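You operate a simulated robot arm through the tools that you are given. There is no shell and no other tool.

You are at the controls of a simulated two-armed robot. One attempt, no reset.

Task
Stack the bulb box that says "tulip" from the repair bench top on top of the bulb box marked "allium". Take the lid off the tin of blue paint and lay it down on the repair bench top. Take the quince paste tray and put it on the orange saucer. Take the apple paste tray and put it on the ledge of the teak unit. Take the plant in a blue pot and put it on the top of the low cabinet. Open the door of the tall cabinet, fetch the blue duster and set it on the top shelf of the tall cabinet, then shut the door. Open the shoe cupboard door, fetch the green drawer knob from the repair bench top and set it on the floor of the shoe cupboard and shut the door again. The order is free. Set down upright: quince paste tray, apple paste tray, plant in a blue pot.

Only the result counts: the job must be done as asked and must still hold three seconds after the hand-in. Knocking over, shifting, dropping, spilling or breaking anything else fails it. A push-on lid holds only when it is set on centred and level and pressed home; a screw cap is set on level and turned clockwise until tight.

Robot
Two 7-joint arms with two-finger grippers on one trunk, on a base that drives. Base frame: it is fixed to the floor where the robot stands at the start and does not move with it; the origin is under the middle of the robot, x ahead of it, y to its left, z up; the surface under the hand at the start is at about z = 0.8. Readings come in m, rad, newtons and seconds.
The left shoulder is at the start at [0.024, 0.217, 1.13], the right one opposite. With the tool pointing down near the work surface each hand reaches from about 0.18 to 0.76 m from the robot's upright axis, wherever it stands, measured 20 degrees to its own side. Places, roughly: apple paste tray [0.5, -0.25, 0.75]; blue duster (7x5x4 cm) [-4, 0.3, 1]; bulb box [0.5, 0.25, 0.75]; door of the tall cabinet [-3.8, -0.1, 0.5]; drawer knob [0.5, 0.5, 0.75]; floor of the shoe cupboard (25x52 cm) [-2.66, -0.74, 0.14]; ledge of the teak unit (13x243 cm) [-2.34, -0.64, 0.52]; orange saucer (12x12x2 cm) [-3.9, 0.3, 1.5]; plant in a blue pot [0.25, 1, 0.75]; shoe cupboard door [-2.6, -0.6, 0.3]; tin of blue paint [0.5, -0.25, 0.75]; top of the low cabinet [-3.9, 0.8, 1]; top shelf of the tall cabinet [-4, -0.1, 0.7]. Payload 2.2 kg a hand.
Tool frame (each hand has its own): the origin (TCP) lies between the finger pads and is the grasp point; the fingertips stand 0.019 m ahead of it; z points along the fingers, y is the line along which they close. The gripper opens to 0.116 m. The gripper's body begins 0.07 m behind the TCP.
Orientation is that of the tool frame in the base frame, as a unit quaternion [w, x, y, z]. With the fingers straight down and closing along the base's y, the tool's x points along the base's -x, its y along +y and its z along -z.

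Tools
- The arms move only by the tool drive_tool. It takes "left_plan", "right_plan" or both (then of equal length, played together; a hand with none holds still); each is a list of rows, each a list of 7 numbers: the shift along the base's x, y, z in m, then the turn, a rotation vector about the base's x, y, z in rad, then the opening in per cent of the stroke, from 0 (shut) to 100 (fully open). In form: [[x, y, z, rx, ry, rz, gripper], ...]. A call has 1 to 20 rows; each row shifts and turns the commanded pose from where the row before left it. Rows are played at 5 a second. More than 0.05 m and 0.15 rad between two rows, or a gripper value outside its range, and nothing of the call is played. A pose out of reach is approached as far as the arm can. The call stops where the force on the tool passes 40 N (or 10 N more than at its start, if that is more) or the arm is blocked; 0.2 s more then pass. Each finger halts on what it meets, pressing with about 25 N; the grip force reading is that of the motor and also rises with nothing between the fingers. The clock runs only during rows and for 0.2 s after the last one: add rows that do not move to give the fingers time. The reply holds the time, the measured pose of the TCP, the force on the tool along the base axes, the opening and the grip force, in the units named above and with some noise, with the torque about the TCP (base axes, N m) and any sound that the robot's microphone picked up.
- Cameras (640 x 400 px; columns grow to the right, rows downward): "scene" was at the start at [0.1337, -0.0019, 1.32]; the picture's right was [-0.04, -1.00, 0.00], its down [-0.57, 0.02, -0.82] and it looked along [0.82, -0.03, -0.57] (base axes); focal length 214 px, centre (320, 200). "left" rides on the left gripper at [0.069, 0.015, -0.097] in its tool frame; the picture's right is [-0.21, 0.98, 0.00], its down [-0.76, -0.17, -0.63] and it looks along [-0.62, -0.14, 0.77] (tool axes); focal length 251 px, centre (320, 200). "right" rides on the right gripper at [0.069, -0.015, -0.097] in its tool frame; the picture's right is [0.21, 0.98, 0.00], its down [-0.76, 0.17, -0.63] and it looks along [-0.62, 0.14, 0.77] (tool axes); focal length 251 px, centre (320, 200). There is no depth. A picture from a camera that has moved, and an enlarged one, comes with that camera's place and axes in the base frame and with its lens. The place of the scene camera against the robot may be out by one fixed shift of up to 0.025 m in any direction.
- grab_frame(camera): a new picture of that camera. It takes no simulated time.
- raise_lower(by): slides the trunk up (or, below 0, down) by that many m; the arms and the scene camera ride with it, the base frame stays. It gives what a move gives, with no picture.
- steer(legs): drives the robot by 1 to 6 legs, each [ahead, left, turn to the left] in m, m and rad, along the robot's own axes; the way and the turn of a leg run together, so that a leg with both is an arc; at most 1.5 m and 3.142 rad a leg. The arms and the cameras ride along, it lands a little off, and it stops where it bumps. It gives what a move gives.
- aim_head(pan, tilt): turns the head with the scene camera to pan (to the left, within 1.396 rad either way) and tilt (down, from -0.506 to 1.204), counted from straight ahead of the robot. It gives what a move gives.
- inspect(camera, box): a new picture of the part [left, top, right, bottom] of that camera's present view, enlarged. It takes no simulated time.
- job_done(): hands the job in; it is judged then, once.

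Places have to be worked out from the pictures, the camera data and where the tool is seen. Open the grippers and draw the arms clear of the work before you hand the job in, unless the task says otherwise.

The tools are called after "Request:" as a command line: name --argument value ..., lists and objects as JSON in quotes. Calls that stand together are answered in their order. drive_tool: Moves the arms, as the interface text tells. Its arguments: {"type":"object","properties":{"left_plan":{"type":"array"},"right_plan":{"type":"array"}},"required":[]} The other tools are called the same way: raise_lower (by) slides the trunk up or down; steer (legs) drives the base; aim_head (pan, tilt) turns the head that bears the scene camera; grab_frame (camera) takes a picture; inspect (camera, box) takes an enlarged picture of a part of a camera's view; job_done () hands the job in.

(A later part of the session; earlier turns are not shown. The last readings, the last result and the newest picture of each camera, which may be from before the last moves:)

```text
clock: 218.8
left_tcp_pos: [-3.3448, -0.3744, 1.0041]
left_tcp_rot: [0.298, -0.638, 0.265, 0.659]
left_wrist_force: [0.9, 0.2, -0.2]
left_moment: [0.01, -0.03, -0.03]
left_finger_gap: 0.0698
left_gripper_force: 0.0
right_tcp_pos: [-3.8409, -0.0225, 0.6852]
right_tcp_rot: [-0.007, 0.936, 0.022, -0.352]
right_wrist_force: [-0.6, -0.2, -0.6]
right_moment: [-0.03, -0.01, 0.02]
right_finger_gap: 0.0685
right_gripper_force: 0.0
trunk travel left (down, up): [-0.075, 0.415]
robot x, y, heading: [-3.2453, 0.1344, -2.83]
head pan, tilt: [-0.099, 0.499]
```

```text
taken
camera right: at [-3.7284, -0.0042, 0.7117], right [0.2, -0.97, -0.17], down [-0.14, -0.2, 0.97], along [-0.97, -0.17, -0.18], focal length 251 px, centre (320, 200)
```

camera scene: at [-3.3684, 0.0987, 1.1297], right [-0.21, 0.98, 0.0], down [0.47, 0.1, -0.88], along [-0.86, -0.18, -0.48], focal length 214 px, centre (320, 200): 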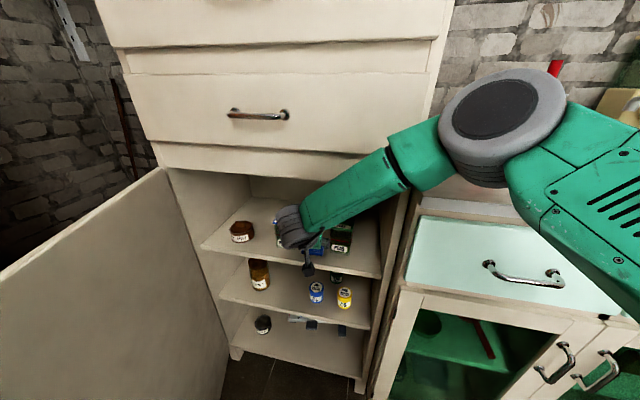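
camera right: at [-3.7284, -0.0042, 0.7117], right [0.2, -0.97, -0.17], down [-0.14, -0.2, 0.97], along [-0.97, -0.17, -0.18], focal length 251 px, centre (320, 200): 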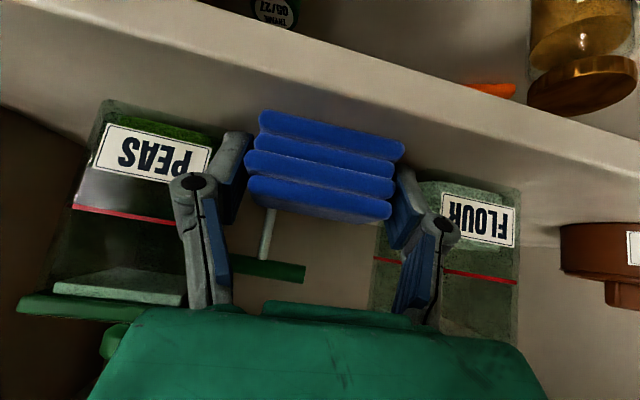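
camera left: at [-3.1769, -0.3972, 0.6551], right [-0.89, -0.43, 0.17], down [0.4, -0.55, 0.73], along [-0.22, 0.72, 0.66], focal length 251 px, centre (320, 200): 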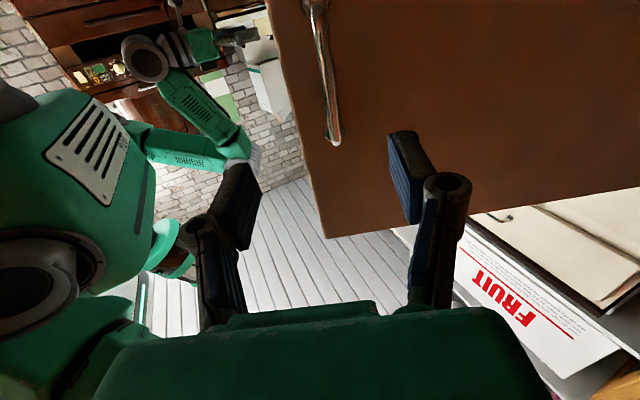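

Released, the duster sits about 2 cm inside the shelf edge. I retreat.

Request:
drive_tool --right_plan '[[0.013, 0, 0.014, 0, 0, 0, 59], [0.02, 0, 0.022, 0, 0, 0, 59], [0.03, 0, 0.02, 0, 0, 0, 59], [0.04, 0, 0.0, 0, 0, 0, 59], [0.04, 0, 0, 0, 0, 0, 59], [0.04, 0.02, 0, 0, 0, 0, 59], [0.04, 0.03, 0, 0, 0, 0, 59], [0, 0, 0, 0, 0, 0, 59]]'

Request:
grab_frame --camera "right"

Request:
inspect --camera "scene" --box '[190, 180, 400, 290]'

```text
clock: 220.6
left_tcp_pos: [-3.345, -0.3738, 1.0037]
left_tcp_rot: [0.297, -0.639, 0.264, 0.659]
left_wrist_force: [-0.3, -0.4, 0.0]
left_moment: [-0.02, 0.0, -0.02]
left_finger_gap: 0.0695
left_gripper_force: 0.1
right_tcp_pos: [-3.6209, 0.0315, 0.7415]
right_tcp_rot: [-0.007, 0.935, 0.021, -0.353]
right_wrist_force: [0.5, 0.4, 1.0]
right_moment: [-0.01, 0.0, -0.01]
right_finger_gap: 0.0685
right_gripper_force: 0.0
trunk travel left (down, up): [-0.075, 0.415]
robot x, y, heading: [-3.2449, 0.1377, -2.831]
head pan, tilt: [-0.099, 0.499]
```

```text
taken
camera right: at [-3.5075, 0.049, 0.7686], right [0.2, -0.97, -0.17], down [-0.14, -0.2, 0.97], along [-0.97, -0.17, -0.18], focal length 251 px, centre (320, 200)
```

right: 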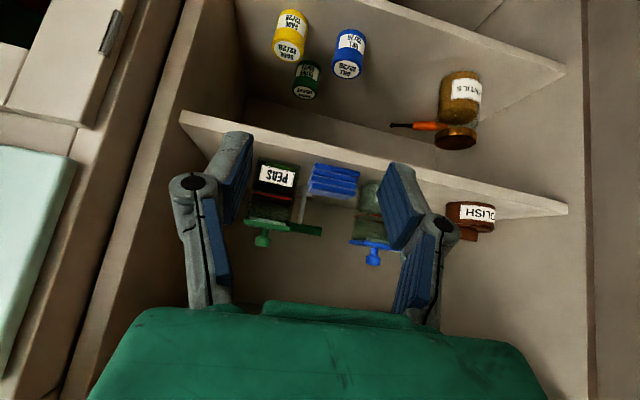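

```text
3.05 times, centred on (295, 235) of scene
camera zoom: at [-3.3678, 0.0988, 1.1297], right [-0.21, 0.98, 0.0], down [0.47, 0.1, -0.88], along [-0.86, -0.18, -0.48], focal length 654 px, centre (396, 93)
```

zoom: 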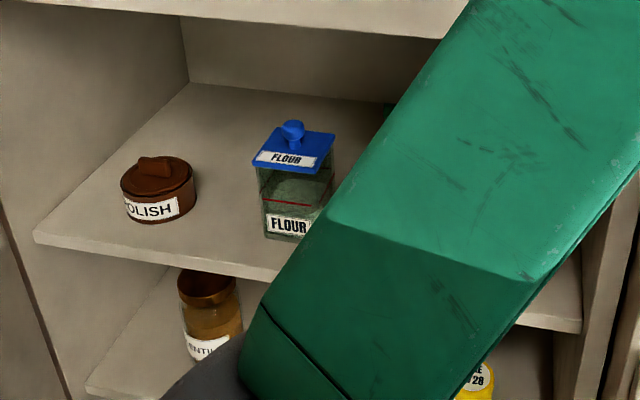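

The duster stands between PEAS and FLOUR. Now I back the robot off to make room for closing the door, raising the left hand a bit first.

Request:
drive_tool --left_plan '[[0, 0, 0.04, 0, 0, 0, 60], [0, 0, 0.04, 0, 0, 0, 60], [0, 0, 0, 0, 0, 0, 60]]'

Request:
steer --legs '[[-0.36, 0, 0], [0, 0, -0.3]]'

Request:
aim_head --pan 0.3 --tilt 0.5

Request:
grab_frame --camera "scene"

```text
clock: 221.4
left_tcp_pos: [-3.3854, -0.3725, 1.032]
left_tcp_rot: [0.298, -0.638, 0.263, 0.66]
left_wrist_force: [0.7, 0.3, -0.7]
left_moment: [-0.03, 0.01, 0.01]
left_finger_gap: 0.0692
left_gripper_force: 0.1
left hand out of reach, approached as far as the arm can: row 1, 2
right_tcp_pos: [-3.6206, 0.0301, 0.7417]
right_tcp_rot: [-0.007, 0.935, 0.021, -0.353]
right_wrist_force: [-0.8, 0.5, 0.0]
right_moment: [-0.01, 0.01, -0.02]
right_finger_gap: 0.0684
right_gripper_force: 0.1
trunk travel left (down, up): [-0.075, 0.415]
robot x, y, heading: [-3.2425, 0.1317, -2.829]
head pan, tilt: [-0.099, 0.499]
```

```text
clock: 224.6
left_tcp_pos: [-3.1782, -0.1994, 1.0309]
left_tcp_rot: [0.388, -0.595, 0.352, 0.61]
left_wrist_force: [0.6, 0.1, 0.0]
left_moment: [-0.01, 0.03, 0.0]
left_finger_gap: 0.0696
left_gripper_force: 0.2
right_tcp_pos: [-3.2917, 0.2509, 0.7411]
right_tcp_rot: [-0.056, 0.929, -0.11, -0.348]
right_wrist_force: [0.7, -0.2, 0.5]
right_moment: [0.03, -0.02, 0.01]
right_finger_gap: 0.0683
right_gripper_force: 0.1
trunk travel left (down, up): [-0.075, 0.415]
robot x, y, heading: [-2.8964, 0.2468, -3.111]
head pan, tilt: [-0.099, 0.499]
```

```text
clock: 225.5
left_tcp_pos: [-3.1765, -0.1983, 1.0332]
left_tcp_rot: [0.386, -0.595, 0.353, 0.61]
left_wrist_force: [0.2, -0.2, 1.4]
left_moment: [-0.02, 0.01, 0.0]
left_finger_gap: 0.0697
left_gripper_force: 0.1
right_tcp_pos: [-3.2909, 0.2523, 0.7418]
right_tcp_rot: [-0.054, 0.929, -0.108, -0.35]
right_wrist_force: [0.4, -0.3, 0.2]
right_moment: [0.01, 0.01, 0.02]
right_finger_gap: 0.0685
right_gripper_force: 0.1
trunk travel left (down, up): [-0.075, 0.415]
robot x, y, heading: [-2.8992, 0.2478, -3.112]
head pan, tilt: [0.3, 0.499]
```

```text
taken
camera scene: at [-3.0247, 0.212, 1.1297], right [-0.32, 0.95, 0.0], down [0.46, 0.16, -0.88], along [-0.83, -0.28, -0.48], focal length 214 px, centre (320, 200)
```

scene: 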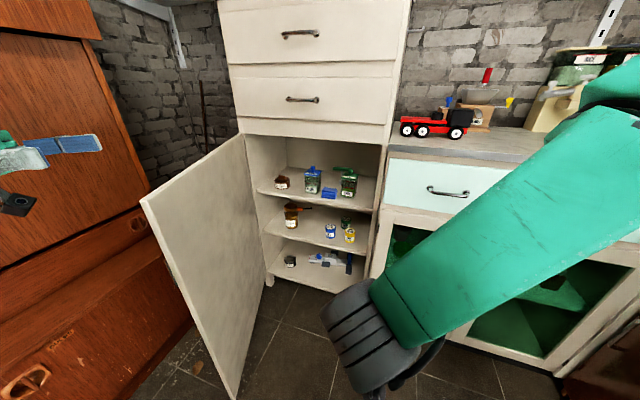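

The door tip is at ≈(-3.21, -0.18). I bring the left hand around the tip to the door's outer side, below its top edge, fist closed.

Request:
drive_tool --left_plan '[[0.02, -0.03, 0, 0, 0, 0, 20], [0.02, -0.04, 0, 0, 0, 0, 0], [0, -0.04, 0, 0, 0, 0, 0], [0, -0.04, 0, 0, 0, 0, 0], [0, -0.01, -0.03, 0, 0, 0, 0], [0, 0, -0.04, 0, 0, 0, 0], [0, 0, -0.04, 0, 0, 0, 0], [0, 0, -0.04, 0, 0, 0, 0], [0, 0, -0.04, 0, 0, 0, 0], [0, 0, 0, 0, 0, 0, 0]]'

Request:
grab_frame --camera "scene"

Request:
grab_frame --camera "left"

```text
clock: 227.7
left_tcp_pos: [-3.1823, -0.3411, 0.7979]
left_tcp_rot: [0.387, -0.594, 0.352, 0.611]
left_wrist_force: [-0.2, 0.9, -0.8]
left_moment: [-0.02, -0.03, -0.01]
left_finger_gap: 0.0002
left_gripper_force: 25.0
left hand out of reach, approached as far as the arm can: row 1, 2, 3, 4
right_tcp_pos: [-3.292, 0.2527, 0.7412]
right_tcp_rot: [-0.055, 0.929, -0.11, -0.35]
right_wrist_force: [-0.3, -0.5, -0.5]
right_moment: [-0.02, 0.0, -0.01]
right_finger_gap: 0.0684
right_gripper_force: 0.1
trunk travel left (down, up): [-0.075, 0.415]
robot x, y, heading: [-2.8991, 0.2471, -3.111]
head pan, tilt: [0.3, 0.499]
```

```text
taken
camera scene: at [-3.0247, 0.2105, 1.1297], right [-0.32, 0.95, 0.0], down [0.45, 0.16, -0.88], along [-0.83, -0.28, -0.48], focal length 214 px, centre (320, 200)
```

scene: 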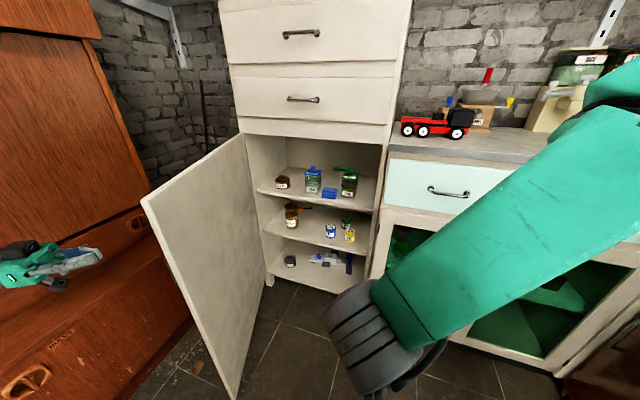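

```text
taken
camera left: at [-3.1524, -0.4296, 0.7239], right [-0.87, -0.45, 0.19], down [0.43, -0.53, 0.73], along [-0.24, 0.72, 0.65], focal length 251 px, centre (320, 200)
```

left: 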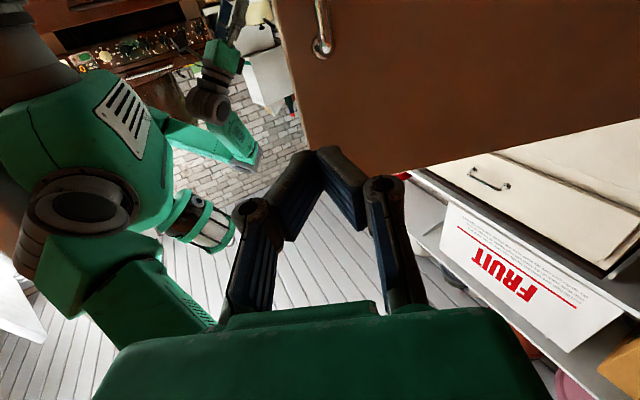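

The fist is on the outer side of the door. I move to the contact point and push along the closing arc.

Request:
drive_tool --left_plan '[[-0.038, 0.005, 0, 0, 0, 0, 0], [-0.038, 0.02, 0, 0, 0, 0, 0], [-0.038, 0.027, 0, 0, 0, 0, 0], [-0.003, 0.03, 0, 0, 0, 0.02, 0], [-0.0114, 0.0265, 0, 0, 0, 0.06, 0], [-0.013, 0.0258, 0, 0, 0, 0.06, 0], [-0.0144, 0.025, 0, 0, 0, 0.06, 0], [-0.0159, 0.0241, 0, 0, 0, 0.06, 0], [-0.0172, 0.0229, 0, 0, 0, 0.06, 0], [-0.0187, 0.022, 0, 0, 0, 0.06, 0], [0, 0, 0, 0, 0, 0, 0]]'

Request:
grab_frame --camera "scene"

Request:
grab_frame --camera "left"

```text
clock: 230.1
left_tcp_pos: [-3.3853, -0.1111, 0.7958]
left_tcp_rot: [0.263, -0.651, 0.233, 0.672]
left_wrist_force: [-0.6, -0.7, 0.5]
left_moment: [0.0, 0.0, -0.01]
left_finger_gap: 0.0
left_gripper_force: 24.9
right_tcp_pos: [-3.291, 0.2532, 0.7417]
right_tcp_rot: [-0.055, 0.929, -0.11, -0.349]
right_wrist_force: [0.5, -0.7, 0.2]
right_moment: [0.01, 0.02, -0.02]
right_finger_gap: 0.0684
right_gripper_force: 0.0
trunk travel left (down, up): [-0.075, 0.415]
robot x, y, heading: [-2.9017, 0.2447, -3.112]
head pan, tilt: [0.3, 0.499]
```

```text
taken
camera scene: at [-3.0257, 0.2127, 1.1296], right [-0.32, 0.95, 0.0], down [0.46, 0.16, -0.88], along [-0.83, -0.28, -0.48], focal length 214 px, centre (320, 200)
```

scene: 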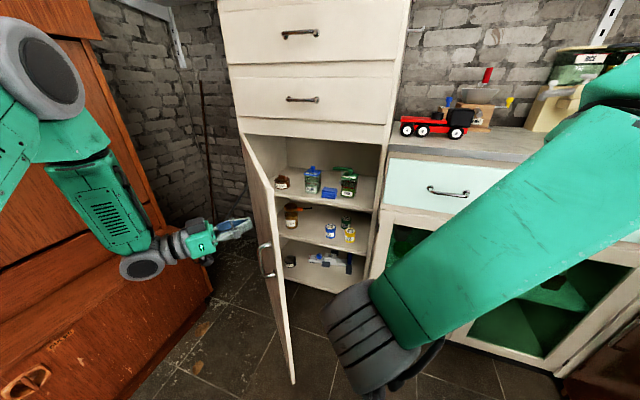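

```text
taken
camera left: at [-3.3241, -0.1828, 0.7225], right [-0.64, -0.75, 0.19], down [0.6, -0.33, 0.73], along [-0.49, 0.58, 0.65], focal length 251 px, centre (320, 200)
```

left: 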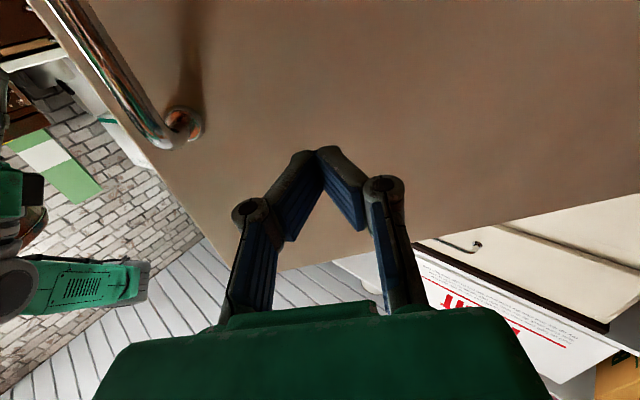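

The door is closing. I continue the push along the arc.

Request:
drive_tool --left_plan '[[-0.0187, 0.022, 0, 0, 0, 0.06, 0], [-0.0198, 0.0207, 0, 0, 0, 0.06, 0], [-0.0212, 0.0197, 0, 0, 0, 0.06, 0], [-0.0223, 0.0182, 0, 0, 0, 0.06, 0], [-0.0233, 0.0169, 0, 0, 0, 0.06, 0], [-0.0242, 0.0154, 0, 0, 0, 0.06, 0], [-0.0252, 0.014, 0, 0, 0, 0.06, 0], [-0.026, 0.0125, 0, 0, 0, 0.06, 0], [0, 0, 0, 0, 0, 0, 0]]'

Request:
grab_frame --camera "scene"

Request:
grab_frame --camera "left"

```text
clock: 232.1
left_tcp_pos: [-3.5685, 0.0325, 0.7972]
left_tcp_rot: [0.097, -0.688, 0.072, 0.716]
left_wrist_force: [-0.2, -0.1, -0.3]
left_moment: [0.01, 0.01, 0.0]
left_finger_gap: 0.0
left_gripper_force: 25.1
right_tcp_pos: [-3.291, 0.253, 0.7421]
right_tcp_rot: [-0.055, 0.929, -0.11, -0.349]
right_wrist_force: [0.7, -0.9, -0.1]
right_moment: [-0.01, -0.03, 0.0]
right_finger_gap: 0.0683
right_gripper_force: 0.0
trunk travel left (down, up): [-0.075, 0.415]
robot x, y, heading: [-2.9002, 0.2484, -3.113]
head pan, tilt: [0.3, 0.499]
```

```text
taken
camera scene: at [-3.0263, 0.2141, 1.1296], right [-0.32, 0.95, 0.0], down [0.46, 0.16, -0.88], along [-0.83, -0.28, -0.48], focal length 214 px, centre (320, 200)
```

scene: 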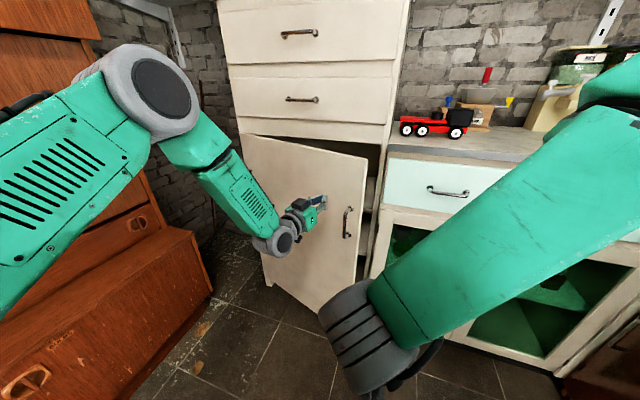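

```text
taken
camera left: at [-3.4818, -0.003, 0.7231], right [-0.22, -0.96, 0.19], down [0.68, -0.02, 0.73], along [-0.7, 0.29, 0.65], focal length 251 px, centre (320, 200)
```

left: 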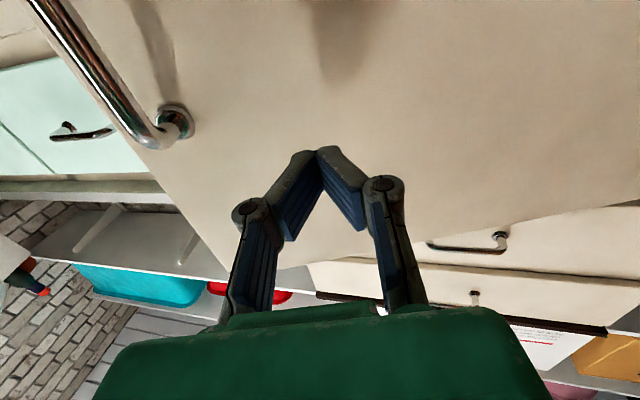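

Nearly closed. I push on.

Request:
drive_tool --left_plan '[[-0.0267, 0.0109, 0, 0, 0, 0.06, 0], [-0.0272, 0.0092, 0, 0, 0, 0.06, 0], [-0.0278, 0.0076, 0, 0, 0, 0.05, 0], [-0.0282, 0.0059, 0, 0, 0, 0, 0], [0, 0, 0, 0, 0, 0, 0]]'

Request:
grab_frame --camera "scene"

```text
clock: 233.3
left_tcp_pos: [-3.6784, 0.0609, 0.7946]
left_tcp_rot: [0.035, -0.692, 0.013, 0.721]
left_wrist_force: [0.3, -0.6, 0.4]
left_moment: [0.03, 0.01, 0.01]
left_finger_gap: 0.0001
left_gripper_force: 25.2
right_tcp_pos: [-3.2908, 0.2534, 0.7429]
right_tcp_rot: [-0.054, 0.929, -0.109, -0.349]
right_wrist_force: [0.9, 0.1, 0.0]
right_moment: [0.01, -0.06, -0.04]
right_finger_gap: 0.0683
right_gripper_force: 0.1
trunk travel left (down, up): [-0.075, 0.415]
robot x, y, heading: [-2.9005, 0.2495, -3.113]
head pan, tilt: [0.3, 0.499]
```

```text
taken
camera scene: at [-3.0266, 0.2144, 1.1296], right [-0.32, 0.95, 0.0], down [0.46, 0.16, -0.88], along [-0.83, -0.28, -0.48], focal length 214 px, centre (320, 200)
```

scene: 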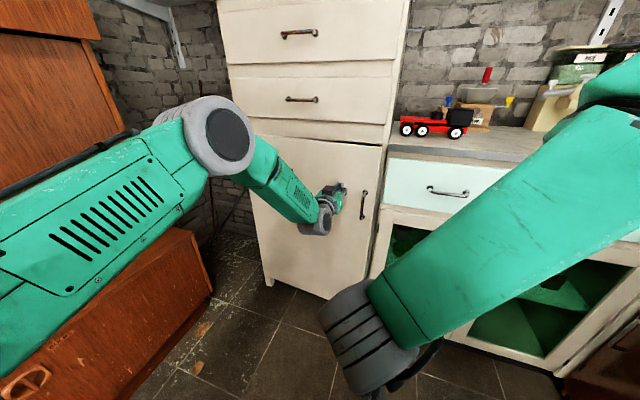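

The door looks shut. I press on it a little to make sure.

Request:
drive_tool --left_plan '[[-0.022, 0.002, 0, 0, 0, 0, 0], [-0.02, 0.002, 0, 0, 0, 0, 0], [-0.02, 0, 0, 0, 0, 0, 0], [-0.01, 0, 0, 0, 0, 0, 0], [0, 0, 0, 0, 0, 0, 0]]'

Request:
inspect --camera "scene" --box '[220, 90, 420, 310]'

```text
clock: 234.5
left_tcp_pos: [-3.7481, 0.0668, 0.7942]
left_tcp_rot: [0.035, -0.693, 0.013, 0.72]
left_wrist_force: [33.2, -2.2, -2.8]
left_moment: [0.03, -0.41, 0.17]
left_finger_gap: 0.0001
left_gripper_force: 25.3
right_tcp_pos: [-3.2894, 0.254, 0.7427]
right_tcp_rot: [-0.055, 0.929, -0.111, -0.35]
right_wrist_force: [0.4, 0.2, -0.2]
right_moment: [-0.01, 0.01, 0.01]
right_finger_gap: 0.068
right_gripper_force: 0.0
trunk travel left (down, up): [-0.075, 0.415]
robot x, y, heading: [-2.9006, 0.2438, -3.108]
head pan, tilt: [0.3, 0.499]
```

```text
1.82 times, centred on (320, 200) of scene
camera zoom: at [-3.0232, 0.2137, 1.1298], right [-0.33, 0.95, 0.0], down [0.45, 0.16, -0.88], along [-0.83, -0.28, -0.48], focal length 390 px, centre (320, 200)
```

zoom: 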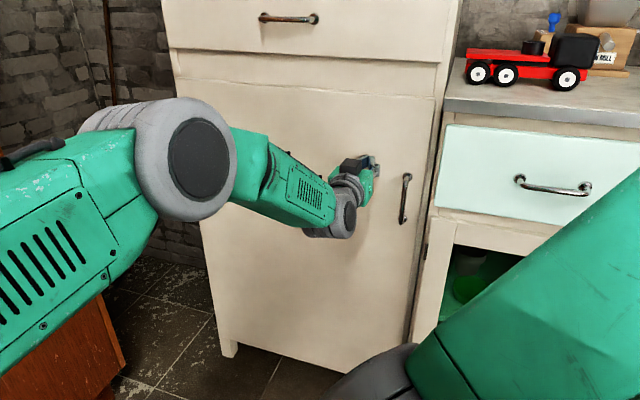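

The door is shut (33 N reaction at its closed position). I retract both hands and turn them to point down for travelling.

Request:
drive_tool --left_plan '[[0.04, 0, 0, 0, 0, 0, 0], [0.04, -0.02, 0, 0, 0, 0, 0], [0.04, -0.02, 0, 0, 0, 0, 50], [0.03, -0.02, 0, 0, -0.143, 0, 100], [0.03, -0.02, 0, 0, -0.143, 0, 100], [0.03, -0.02, 0, 0, -0.143, 0, 100], [0.02, -0.02, 0, 0, -0.143, 0, 100], [0.02, -0.02, 0, 0, -0.143, 0, 100], [0.02, -0.02, 0, 0, -0.143, 0, 100], [0.01, -0.02, 0, 0, -0.143, 0, 100], [0.01, -0.02, 0, 0, -0.143, 0, 100], [0, 0, 0, 0, -0.143, 0, 100], [0, 0, 0, 0, -0.143, 0, 100], [0, 0, 0, 0, -0.143, 0, 100], [0, 0, 0, 0, 0, -0.03, 100]]' --right_plan '[[-0.02, 0.02, 0, 0, 0, 0.13, 100], [-0.02, 0.02, 0, 0, 0, 0.13, 100], [-0.01, 0.01, 0, 0, -0.143, 0, 100], [-0.01, 0.01, 0, 0, -0.143, 0, 100], [-0.01, 0, 0, 0, -0.143, 0, 100], [0, 0, 0, 0, -0.143, 0, 100], [0, 0, 0, 0, -0.143, 0, 100], [0, 0, 0, 0, 0, 0, 100], [0, 0, 0, 0, 0, 0, 100], [0, 0, 0, 0, 0, 0, 100], [0, 0, 0, 0, 0, 0, 100], [0, 0, 0, 0, 0, 0, 100], [0, 0, 0, 0, 0, 0, 100], [0, 0, 0, 0, 0, 0, 100], [0, 0, 0, 0, 0, 0, 100]]'

Request:
grab_frame --camera "scene"

```text
clock: 237.7
left_tcp_pos: [-3.4623, -0.1325, 0.7951]
left_tcp_rot: [-0.035, 0.999, 0.0, -0.018]
left_wrist_force: [0.1, 0.1, -0.2]
left_moment: [0.0, -0.02, -0.03]
left_finger_gap: 0.1159
left_gripper_force: 0.1
right_tcp_pos: [-3.361, 0.3141, 0.743]
right_tcp_rot: [-0.005, 1.0, 0.013, -0.005]
right_wrist_force: [0.6, 0.1, -0.6]
right_moment: [-0.01, 0.01, 0.02]
right_finger_gap: 0.1158
right_gripper_force: 0.1
trunk travel left (down, up): [-0.075, 0.415]
robot x, y, heading: [-2.9017, 0.248, -3.114]
head pan, tilt: [0.3, 0.499]
```

```text
taken
camera scene: at [-3.0266, 0.2143, 1.1296], right [-0.32, 0.95, 0.0], down [0.46, 0.16, -0.88], along [-0.83, -0.28, -0.48], focal length 214 px, centre (320, 200)
```

scene: 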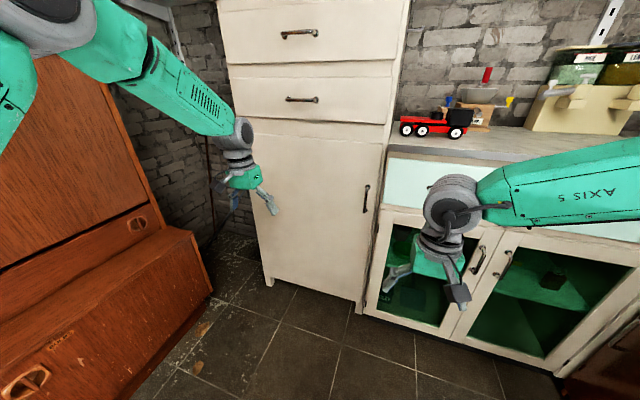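

The tall cabinet is closed. Before leaving I look at the shoe cupboard on the teak unit.

Request:
aim_head --pan 1.39 --tilt 0.6

Request:
grab_frame --camera "scene"

```text
clock: 239.0
left_tcp_pos: [-3.4628, -0.1334, 0.7958]
left_tcp_rot: [-0.035, 0.999, 0.0, -0.02]
left_wrist_force: [0.3, -0.3, -0.3]
left_moment: [0.03, 0.01, 0.0]
left_finger_gap: 0.1161
left_gripper_force: 0.0
right_tcp_pos: [-3.3611, 0.314, 0.7436]
right_tcp_rot: [-0.004, 1.0, 0.013, -0.004]
right_wrist_force: [-0.2, -0.4, 0.8]
right_moment: [0.03, 0.02, -0.01]
right_finger_gap: 0.1158
right_gripper_force: 0.1
trunk travel left (down, up): [-0.075, 0.415]
robot x, y, heading: [-2.9021, 0.2501, -3.111]
head pan, tilt: [1.389, 0.6]
```

```text
taken
camera scene: at [-2.9541, 0.1565, 1.1207], right [-0.99, 0.15, 0.0], down [0.09, 0.56, -0.82], along [-0.12, -0.81, -0.57], focal length 214 px, centre (320, 200)
```

scene: 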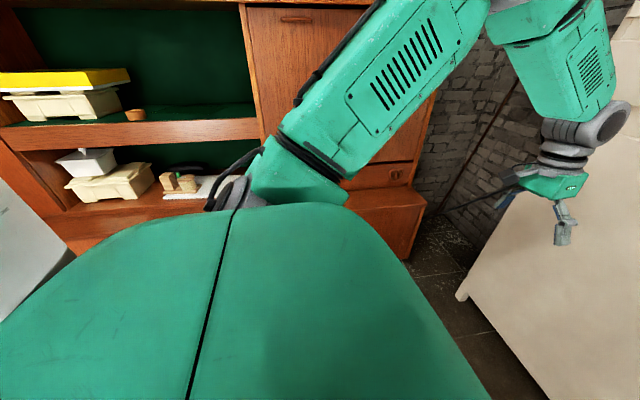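

I turn left to face the teak unit (on the way back to the bench anyway) and look at it.

Request:
steer --legs '[[-0.3, 0, 0], [0, 0, 1.54]]'

Request:
aim_head --pan 0.0 --tilt 0.6

Request:
grab_frame --camera "scene"

```text
clock: 244.8
left_tcp_pos: [-2.2461, -0.3221, 0.7956]
left_tcp_rot: [-0.012, 0.722, 0.69, -0.038]
left_wrist_force: [0.5, 0.0, -1.0]
left_moment: [0.0, 0.01, -0.02]
left_finger_gap: 0.1159
left_gripper_force: 0.1
right_tcp_pos: [-2.6897, -0.2005, 0.7428]
right_tcp_rot: [-0.001, 0.713, 0.701, -0.005]
right_wrist_force: [0.9, -0.2, 0.1]
right_moment: [-0.01, -0.02, 0.01]
right_finger_gap: 0.1158
right_gripper_force: 0.0
trunk travel left (down, up): [-0.075, 0.415]
robot x, y, heading: [-2.5956, 0.2575, -1.58]
head pan, tilt: [1.389, 0.6]
```

```text
clock: 246.3
left_tcp_pos: [-2.2463, -0.3199, 0.7975]
left_tcp_rot: [-0.011, 0.722, 0.691, -0.04]
left_wrist_force: [0.0, -0.3, 0.9]
left_moment: [0.01, -0.01, 0.01]
left_finger_gap: 0.1159
left_gripper_force: 0.1
right_tcp_pos: [-2.6891, -0.1998, 0.745]
right_tcp_rot: [0.0, 0.713, 0.701, -0.006]
right_wrist_force: [0.2, 0.2, -0.3]
right_moment: [0.0, -0.01, -0.04]
right_finger_gap: 0.1161
right_gripper_force: 0.1
trunk travel left (down, up): [-0.075, 0.415]
robot x, y, heading: [-2.5994, 0.2552, -1.585]
head pan, tilt: [0.0, 0.6]
```

```text
taken
camera scene: at [-2.5986, 0.1238, 1.1204], right [-1.0, 0.01, 0.0], down [0.01, 0.57, -0.82], along [-0.01, -0.82, -0.57], focal length 214 px, centre (320, 200)
```

scene: 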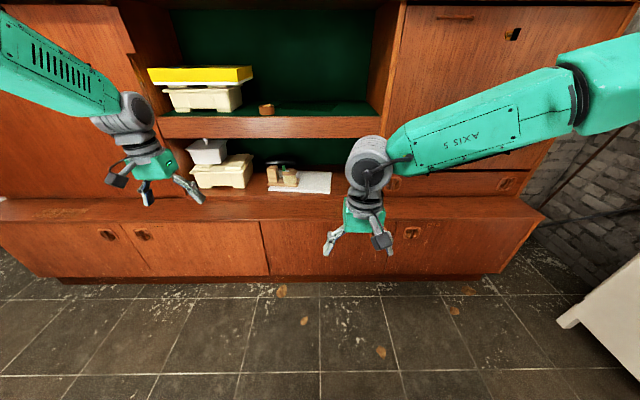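

Four lower doors; the shoe cupboard should be the third (x≈-2.3 to -2.95). I move the right hand aside to see its handle.

Request:
drive_tool --right_plan '[[-0.04, 0.0, 0.03, 0, 0, 0, 100], [-0.04, 0.0, 0.03, 0, 0, 0, 100], [-0.04, 0.0, 0.03, 0, 0, 0, 100], [-0.04, 0.0, 0.03, 0, 0, 0, 100], [0, 0, 0, 0, 0, 0, 100]]'

Request:
grab_frame --camera "scene"

Request:
inspect --camera "scene" --box '[240, 190, 440, 300]'

```text
clock: 247.5
left_tcp_pos: [-2.2469, -0.3207, 0.7963]
left_tcp_rot: [-0.01, 0.722, 0.691, -0.039]
left_wrist_force: [0.2, 0.3, -0.4]
left_moment: [-0.02, 0.0, 0.0]
left_finger_gap: 0.1158
left_gripper_force: 0.1
right_tcp_pos: [-2.8505, -0.1975, 0.865]
right_tcp_rot: [0.001, 0.713, 0.702, -0.006]
right_wrist_force: [0.1, 0.0, -0.3]
right_moment: [0.01, -0.02, 0.04]
right_finger_gap: 0.1158
right_gripper_force: 0.1
trunk travel left (down, up): [-0.075, 0.415]
robot x, y, heading: [-2.599, 0.2535, -1.579]
head pan, tilt: [0.0, 0.6]
```

```text
taken
camera scene: at [-2.6001, 0.1238, 1.1204], right [-1.0, 0.01, 0.0], down [0.01, 0.57, -0.82], along [-0.01, -0.82, -0.57], focal length 214 px, centre (320, 200)
```

scene: 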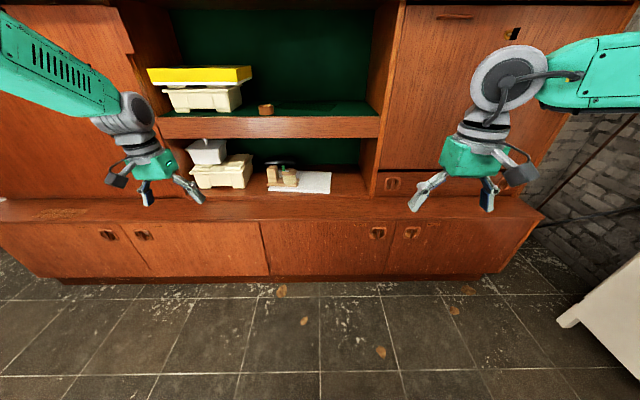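

```text
3.20 times, centred on (340, 245) of scene
camera zoom: at [-2.6001, 0.1238, 1.1204], right [-1.0, 0.01, 0.0], down [0.01, 0.57, -0.82], along [-0.01, -0.82, -0.57], focal length 686 px, centre (256, 56)
```

zoom: 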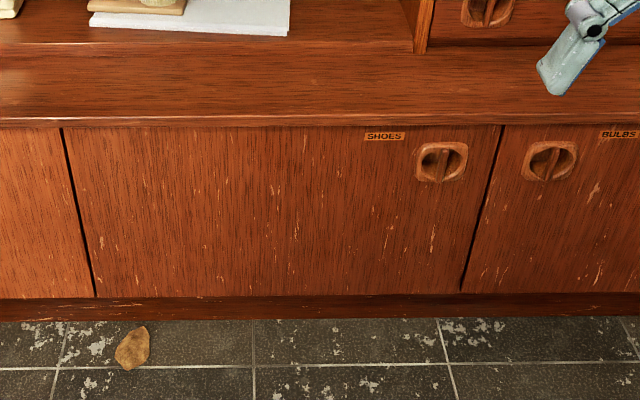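

The label "SHOES" confirms the door; its handle is a ring with a vertical bar at ≈(-2.865, -0.57, 0.46), hinge on the left at x≈-2.35. Now back to the bench: turn left to face +x and drive.

Request:
steer --legs '[[0, 0, 1.58], [1.4, 0, 0], [0.8, -0.4, 0]]'

Request:
aim_head --pan 0.0 --tilt 0.6

Request:
grab_frame --camera "scene"

```text
clock: 262.8
left_tcp_pos: [0.2076, 0.1377, 0.7979]
left_tcp_rot: [0.02, 0.027, 0.999, -0.034]
left_wrist_force: [-0.6, 0.6, -0.8]
left_moment: [0.03, 0.03, -0.04]
left_finger_gap: 0.116
left_gripper_force: 0.0
right_tcp_pos: [0.0813, -0.465, 0.8642]
right_tcp_rot: [0.005, 0.013, 1.0, -0.005]
right_wrist_force: [0.0, 0.4, 0.1]
right_moment: [0.0, 0.03, 0.02]
right_finger_gap: 0.1161
right_gripper_force: 0.0
trunk travel left (down, up): [-0.075, 0.415]
robot x, y, heading: [-0.37, -0.21, -0.024]
head pan, tilt: [0.0, 0.6]
```

```text
clock: 263.4
left_tcp_pos: [0.2059, 0.1372, 0.7995]
left_tcp_rot: [0.022, 0.026, 0.999, -0.034]
left_wrist_force: [-0.6, 0.3, 0.0]
left_moment: [0.02, 0.01, -0.04]
left_finger_gap: 0.1159
left_gripper_force: 0.1
right_tcp_pos: [0.0781, -0.4648, 0.8656]
right_tcp_rot: [0.007, 0.013, 1.0, -0.004]
right_wrist_force: [-0.8, 0.6, 0.2]
right_moment: [-0.03, -0.01, 0.02]
right_finger_gap: 0.116
right_gripper_force: 0.0
trunk travel left (down, up): [-0.075, 0.415]
robot x, y, heading: [-0.3667, -0.2133, -0.019]
head pan, tilt: [0.0, 0.6]
```

```text
taken
camera scene: at [-0.2365, -0.2145, 1.1205], right [-0.02, -1.0, 0.0], down [-0.57, 0.01, -0.82], along [0.82, -0.02, -0.57], focal length 214 px, centre (320, 200)
```

scene: 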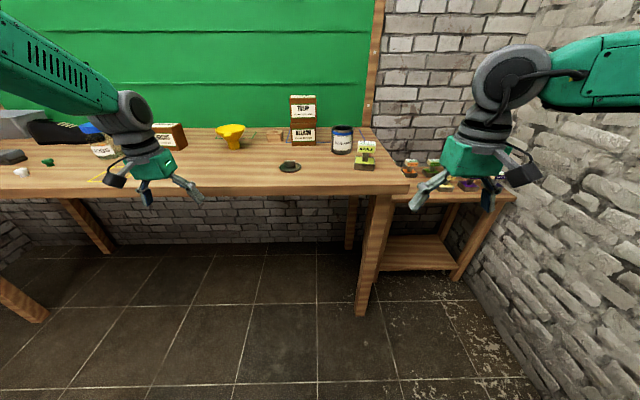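

I raise the trunk 0.2 m so both hands clear the bench, then approach for the apple tray.

Request:
raise_lower --by 0.2

Request:
steer --legs '[[0.25, 0, 0.02]]'

Request:
drive_tool --right_plan '[[0.0, 0, 0, 0, 0, 0, 100], [0.0, 0, 0, 0, 0, 0, 100], [0.0, 0, 0, 0, 0, 0, 100], [0.0, 0, 0, 0, 0, 0, 100]]'

Request:
grab_frame --camera "right"

Request:
grab_frame --camera "scene"

```text
clock: 265.6
left_tcp_pos: [0.2051, 0.1383, 0.9999]
left_tcp_rot: [0.022, 0.027, 0.999, -0.035]
left_wrist_force: [1.0, 0.4, -0.4]
left_moment: [-0.02, -0.01, 0.04]
left_finger_gap: 0.1158
left_gripper_force: 0.1
right_tcp_pos: [0.0797, -0.4649, 1.0656]
right_tcp_rot: [0.007, 0.012, 1.0, -0.004]
right_wrist_force: [-0.5, 0.8, -0.1]
right_moment: [0.0, 0.0, -0.01]
right_finger_gap: 0.1158
right_gripper_force: 0.1
trunk travel left (down, up): [-0.275, 0.215]
robot x, y, heading: [-0.3669, -0.21, -0.022]
head pan, tilt: [0.0, 0.6]
```

```text
clock: 267.4
left_tcp_pos: [0.451, 0.1445, 1.0]
left_tcp_rot: [0.022, 0.018, 0.999, -0.035]
left_wrist_force: [0.8, -0.5, -0.5]
left_moment: [0.0, 0.04, 0.0]
left_finger_gap: 0.1161
left_gripper_force: 0.1
right_tcp_pos: [0.3364, -0.46, 1.0664]
right_tcp_rot: [0.007, 0.005, 1.0, -0.004]
right_wrist_force: [0.6, 0.4, 0.3]
right_moment: [0.02, 0.02, -0.02]
right_finger_gap: 0.1162
right_gripper_force: 0.0
trunk travel left (down, up): [-0.275, 0.215]
robot x, y, heading: [-0.1141, -0.2144, -0.005]
head pan, tilt: [0.0, 0.6]
```

```text
clock: 268.4
left_tcp_pos: [0.4502, 0.1445, 1.0011]
left_tcp_rot: [0.023, 0.018, 0.999, -0.034]
left_wrist_force: [0.3, -0.5, 0.0]
left_moment: [0.0, 0.0, 0.04]
left_finger_gap: 0.116
left_gripper_force: 0.0
right_tcp_pos: [0.3336, -0.4605, 1.0677]
right_tcp_rot: [0.009, 0.004, 1.0, -0.003]
right_wrist_force: [-0.7, 0.0, -0.4]
right_moment: [0.03, -0.01, 0.01]
right_finger_gap: 0.1161
right_gripper_force: 0.1
trunk travel left (down, up): [-0.275, 0.215]
robot x, y, heading: [-0.1145, -0.2183, -0.003]
head pan, tilt: [0.0, 0.6]
```

```text
taken
camera right: at [0.2616, -0.474, 1.163], right [-0.21, 0.98, -0.01], down [0.75, 0.16, 0.64], along [0.63, 0.13, -0.76], focal length 251 px, centre (320, 200)
```

right: 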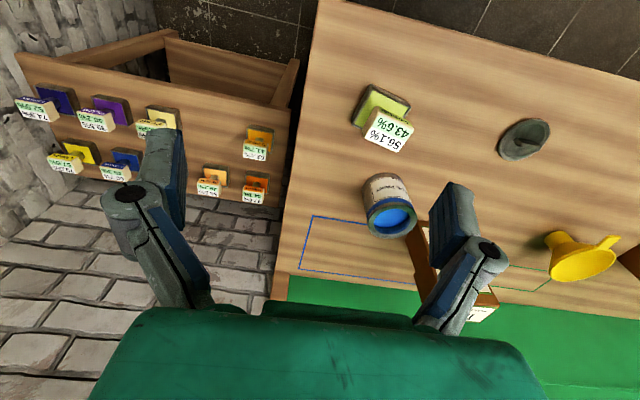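

```text
taken
camera scene: at [0.018, -0.2155, 1.3205], right [0.0, -1.0, 0.0], down [-0.57, 0.0, -0.82], along [0.82, 0.0, -0.57], focal length 214 px, centre (320, 200)
```

scene: 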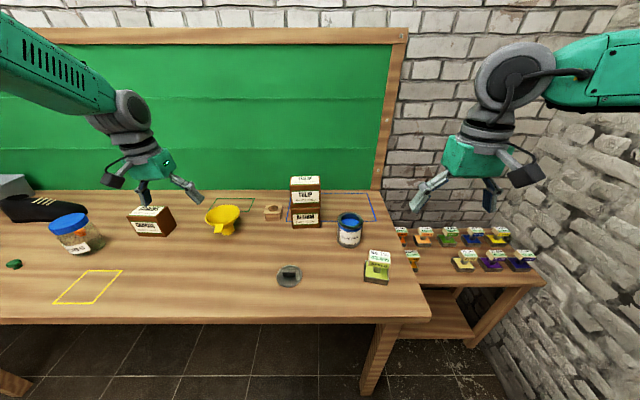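

Request:
inspect --camera "right" --box '[330, 70, 430, 170]'

Request:
inspect --camera "right" --box '[190, 100, 310, 220]'

```text
4.00 times, centred on (380, 120) of right
camera zoom: at [0.2616, -0.474, 1.163], right [-0.21, 0.98, -0.01], down [0.75, 0.16, 0.64], along [0.63, 0.13, -0.76], focal length 1006 px, centre (80, 520)
```

zoom: 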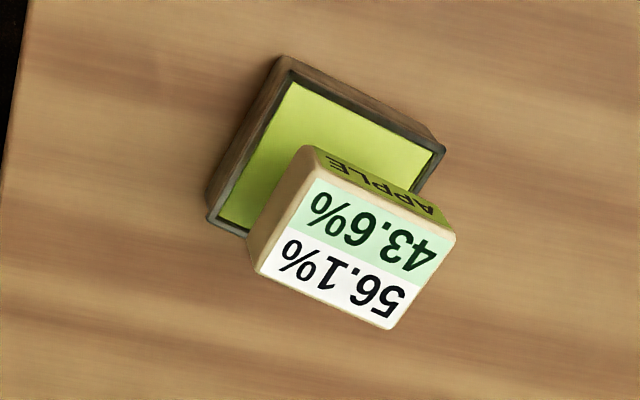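

```text
3.33 times, centred on (250, 160) of right
camera zoom: at [0.2616, -0.474, 1.163], right [-0.21, 0.98, -0.01], down [0.75, 0.16, 0.64], along [0.63, 0.13, -0.76], focal length 838 px, centre (553, 333)
```

zoom: 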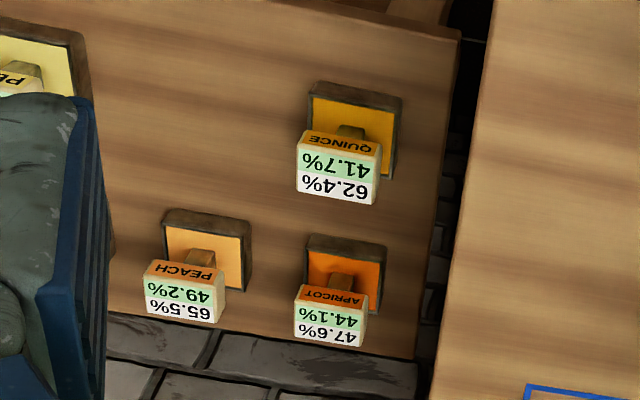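

Apple tag block: centre ≈(0.376, -0.365), top z≈0.88, yaw ≈ -0.2. I move the right hand above it with that yaw and descend partway.

Request:
drive_tool --right_plan '[[0.014, 0.032, 0, 0, 0, -0.1, 100], [0.014, 0.032, 0, 0, 0, -0.1, 100], [0.014, 0.032, -0.02, 0, 0, 0, 100], [0, 0, -0.04, 0, 0, 0, 100], [0, 0, -0.04, 0, 0, 0, 90], [0, 0, 0, 0, 0, 0, 90], [0, 0, 0, 0, 0, 0, 90]]'

Request:
grab_frame --camera "right"

```text
clock: 270.0
left_tcp_pos: [0.4494, 0.1463, 1.001]
left_tcp_rot: [0.023, 0.018, 0.999, -0.035]
left_wrist_force: [0.3, 0.4, 0.2]
left_moment: [-0.04, -0.01, 0.01]
left_finger_gap: 0.1161
left_gripper_force: 0.3
right_tcp_pos: [0.3746, -0.3659, 0.9657]
right_tcp_rot: [0.008, 0.103, 0.995, -0.005]
right_wrist_force: [0.3, -0.1, -0.2]
right_moment: [-0.03, -0.01, 0.02]
right_finger_gap: 0.1043
right_gripper_force: 0.0
trunk travel left (down, up): [-0.275, 0.215]
robot x, y, heading: [-0.1206, -0.2125, -0.006]
head pan, tilt: [0.0, 0.6]
```

```text
taken
camera right: at [0.3017, -0.3649, 1.0619], right [-0.01, 1.0, -0.01], down [0.76, 0.01, 0.64], along [0.64, 0.0, -0.76], focal length 251 px, centre (320, 200)
```

right: 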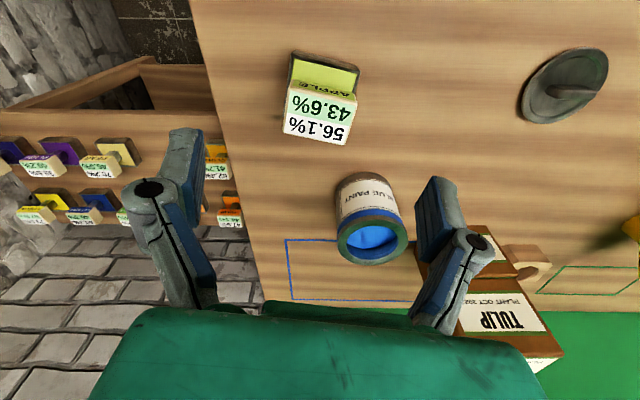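

Aligned over the tag. I descend to z≈0.868 and grip the tag block.

Request:
drive_tool --right_plan '[[0, -0.001, -0.03, 0, 0, 0, 90], [0, 0, -0.03, 0, 0, 0, 90], [0, 0, -0.03, 0, 0, 0, 90], [0, 0, -0.008, 0, 0, 0, 90], [0, 0, 0, 0, 0, 0, 90]]'

Request:
grab_frame --camera "right"

Request:
inspect --camera "scene" --box '[320, 200, 460, 310]'

```text
clock: 271.2
left_tcp_pos: [0.4501, 0.1449, 1.0002]
left_tcp_rot: [0.023, 0.017, 0.999, -0.034]
left_wrist_force: [0.1, -0.4, -0.5]
left_moment: [0.02, -0.03, -0.01]
left_finger_gap: 0.1158
left_gripper_force: 0.1
right_tcp_pos: [0.3738, -0.3665, 0.8698]
right_tcp_rot: [0.009, 0.103, 0.995, -0.006]
right_wrist_force: [-0.3, 0.0, -0.3]
right_moment: [-0.01, 0.02, 0.03]
right_finger_gap: 0.1044
right_gripper_force: 0.0
trunk travel left (down, up): [-0.275, 0.215]
robot x, y, heading: [-0.1136, -0.2165, -0.008]
head pan, tilt: [0.0, 0.6]
```

```text
taken
camera right: at [0.3006, -0.3654, 0.9655], right [-0.01, 1.0, -0.01], down [0.76, 0.01, 0.64], along [0.64, 0.0, -0.76], focal length 251 px, centre (320, 200)
```

right: 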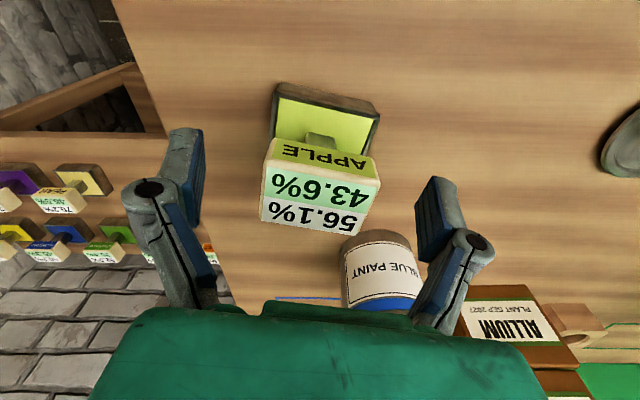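

```text
3.64 times, centred on (390, 255) of scene
camera zoom: at [0.0185, -0.2147, 1.3204], right [0.0, -1.0, 0.0], down [-0.57, 0.0, -0.82], along [0.82, 0.0, -0.57], focal length 780 px, centre (66, 0)
```

zoom: 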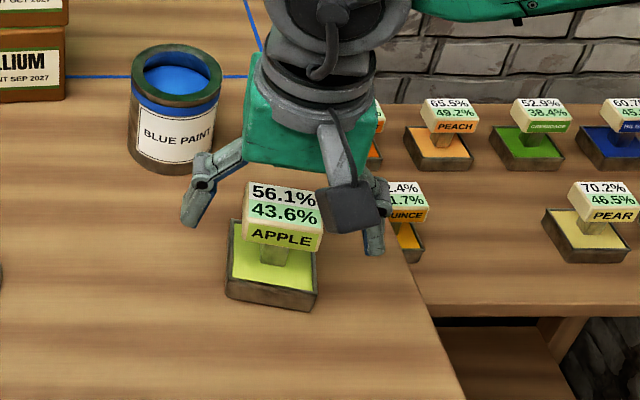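

The tag is between the fingers. I close and lift.

Request:
drive_tool --right_plan '[[0, 0, 0, 0, 0, 0, 50], [0, 0, 0, 0, 0, 0, 0], [0, 0, 0, 0, 0, 0, 0], [0, 0, 0, 0, 0, 0, 0], [0, 0, 0.02, 0, 0, 0, 0], [0, 0, 0.03, 0, 0, 0, 0], [0, 0, 0.04, 0, 0, 0, 0], [0, 0, 0.04, 0, 0, 0, 0], [0, 0, 0, 0, 0, 0, 0]]'

Request:
grab_frame --camera "right"

Request:
inspect --camera "scene" --box '[320, 150, 460, 260]'

```text
clock: 273.2
left_tcp_pos: [0.4509, 0.1458, 1.0007]
left_tcp_rot: [0.023, 0.017, 0.999, -0.035]
left_wrist_force: [0.4, -0.6, 0.8]
left_moment: [-0.01, 0.03, 0.0]
left_finger_gap: 0.1161
left_gripper_force: 0.1
right_tcp_pos: [0.3761, -0.3629, 0.9984]
right_tcp_rot: [0.008, 0.102, 0.995, -0.006]
right_wrist_force: [0.5, 0.4, -2.0]
right_moment: [-0.01, 0.02, -0.01]
right_finger_gap: 0.0512
right_gripper_force: 25.2
trunk travel left (down, up): [-0.275, 0.215]
robot x, y, heading: [-0.1182, -0.2162, -0.002]
head pan, tilt: [0.0, 0.6]
```

```text
taken
camera right: at [0.3035, -0.3615, 1.0938], right [-0.01, 1.0, -0.01], down [0.77, 0.01, 0.64], along [0.64, 0.0, -0.77], focal length 251 px, centre (320, 200)
```

right: 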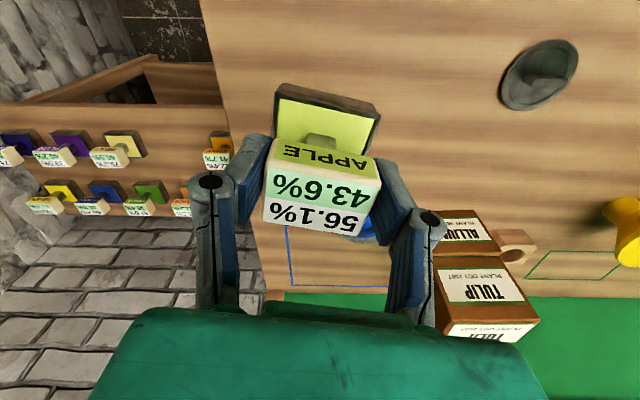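

```text
3.64 times, centred on (390, 205) of scene
camera zoom: at [0.0191, -0.2146, 1.3203], right [0.0, -1.0, 0.0], down [-0.57, 0.0, -0.82], along [0.82, 0.0, -0.57], focal length 780 px, centre (66, 182)
```

zoom: 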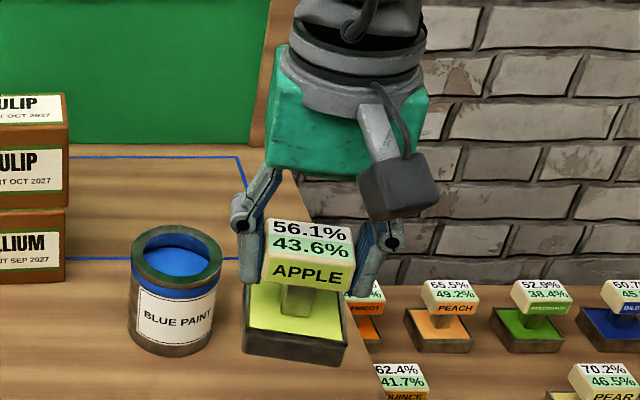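

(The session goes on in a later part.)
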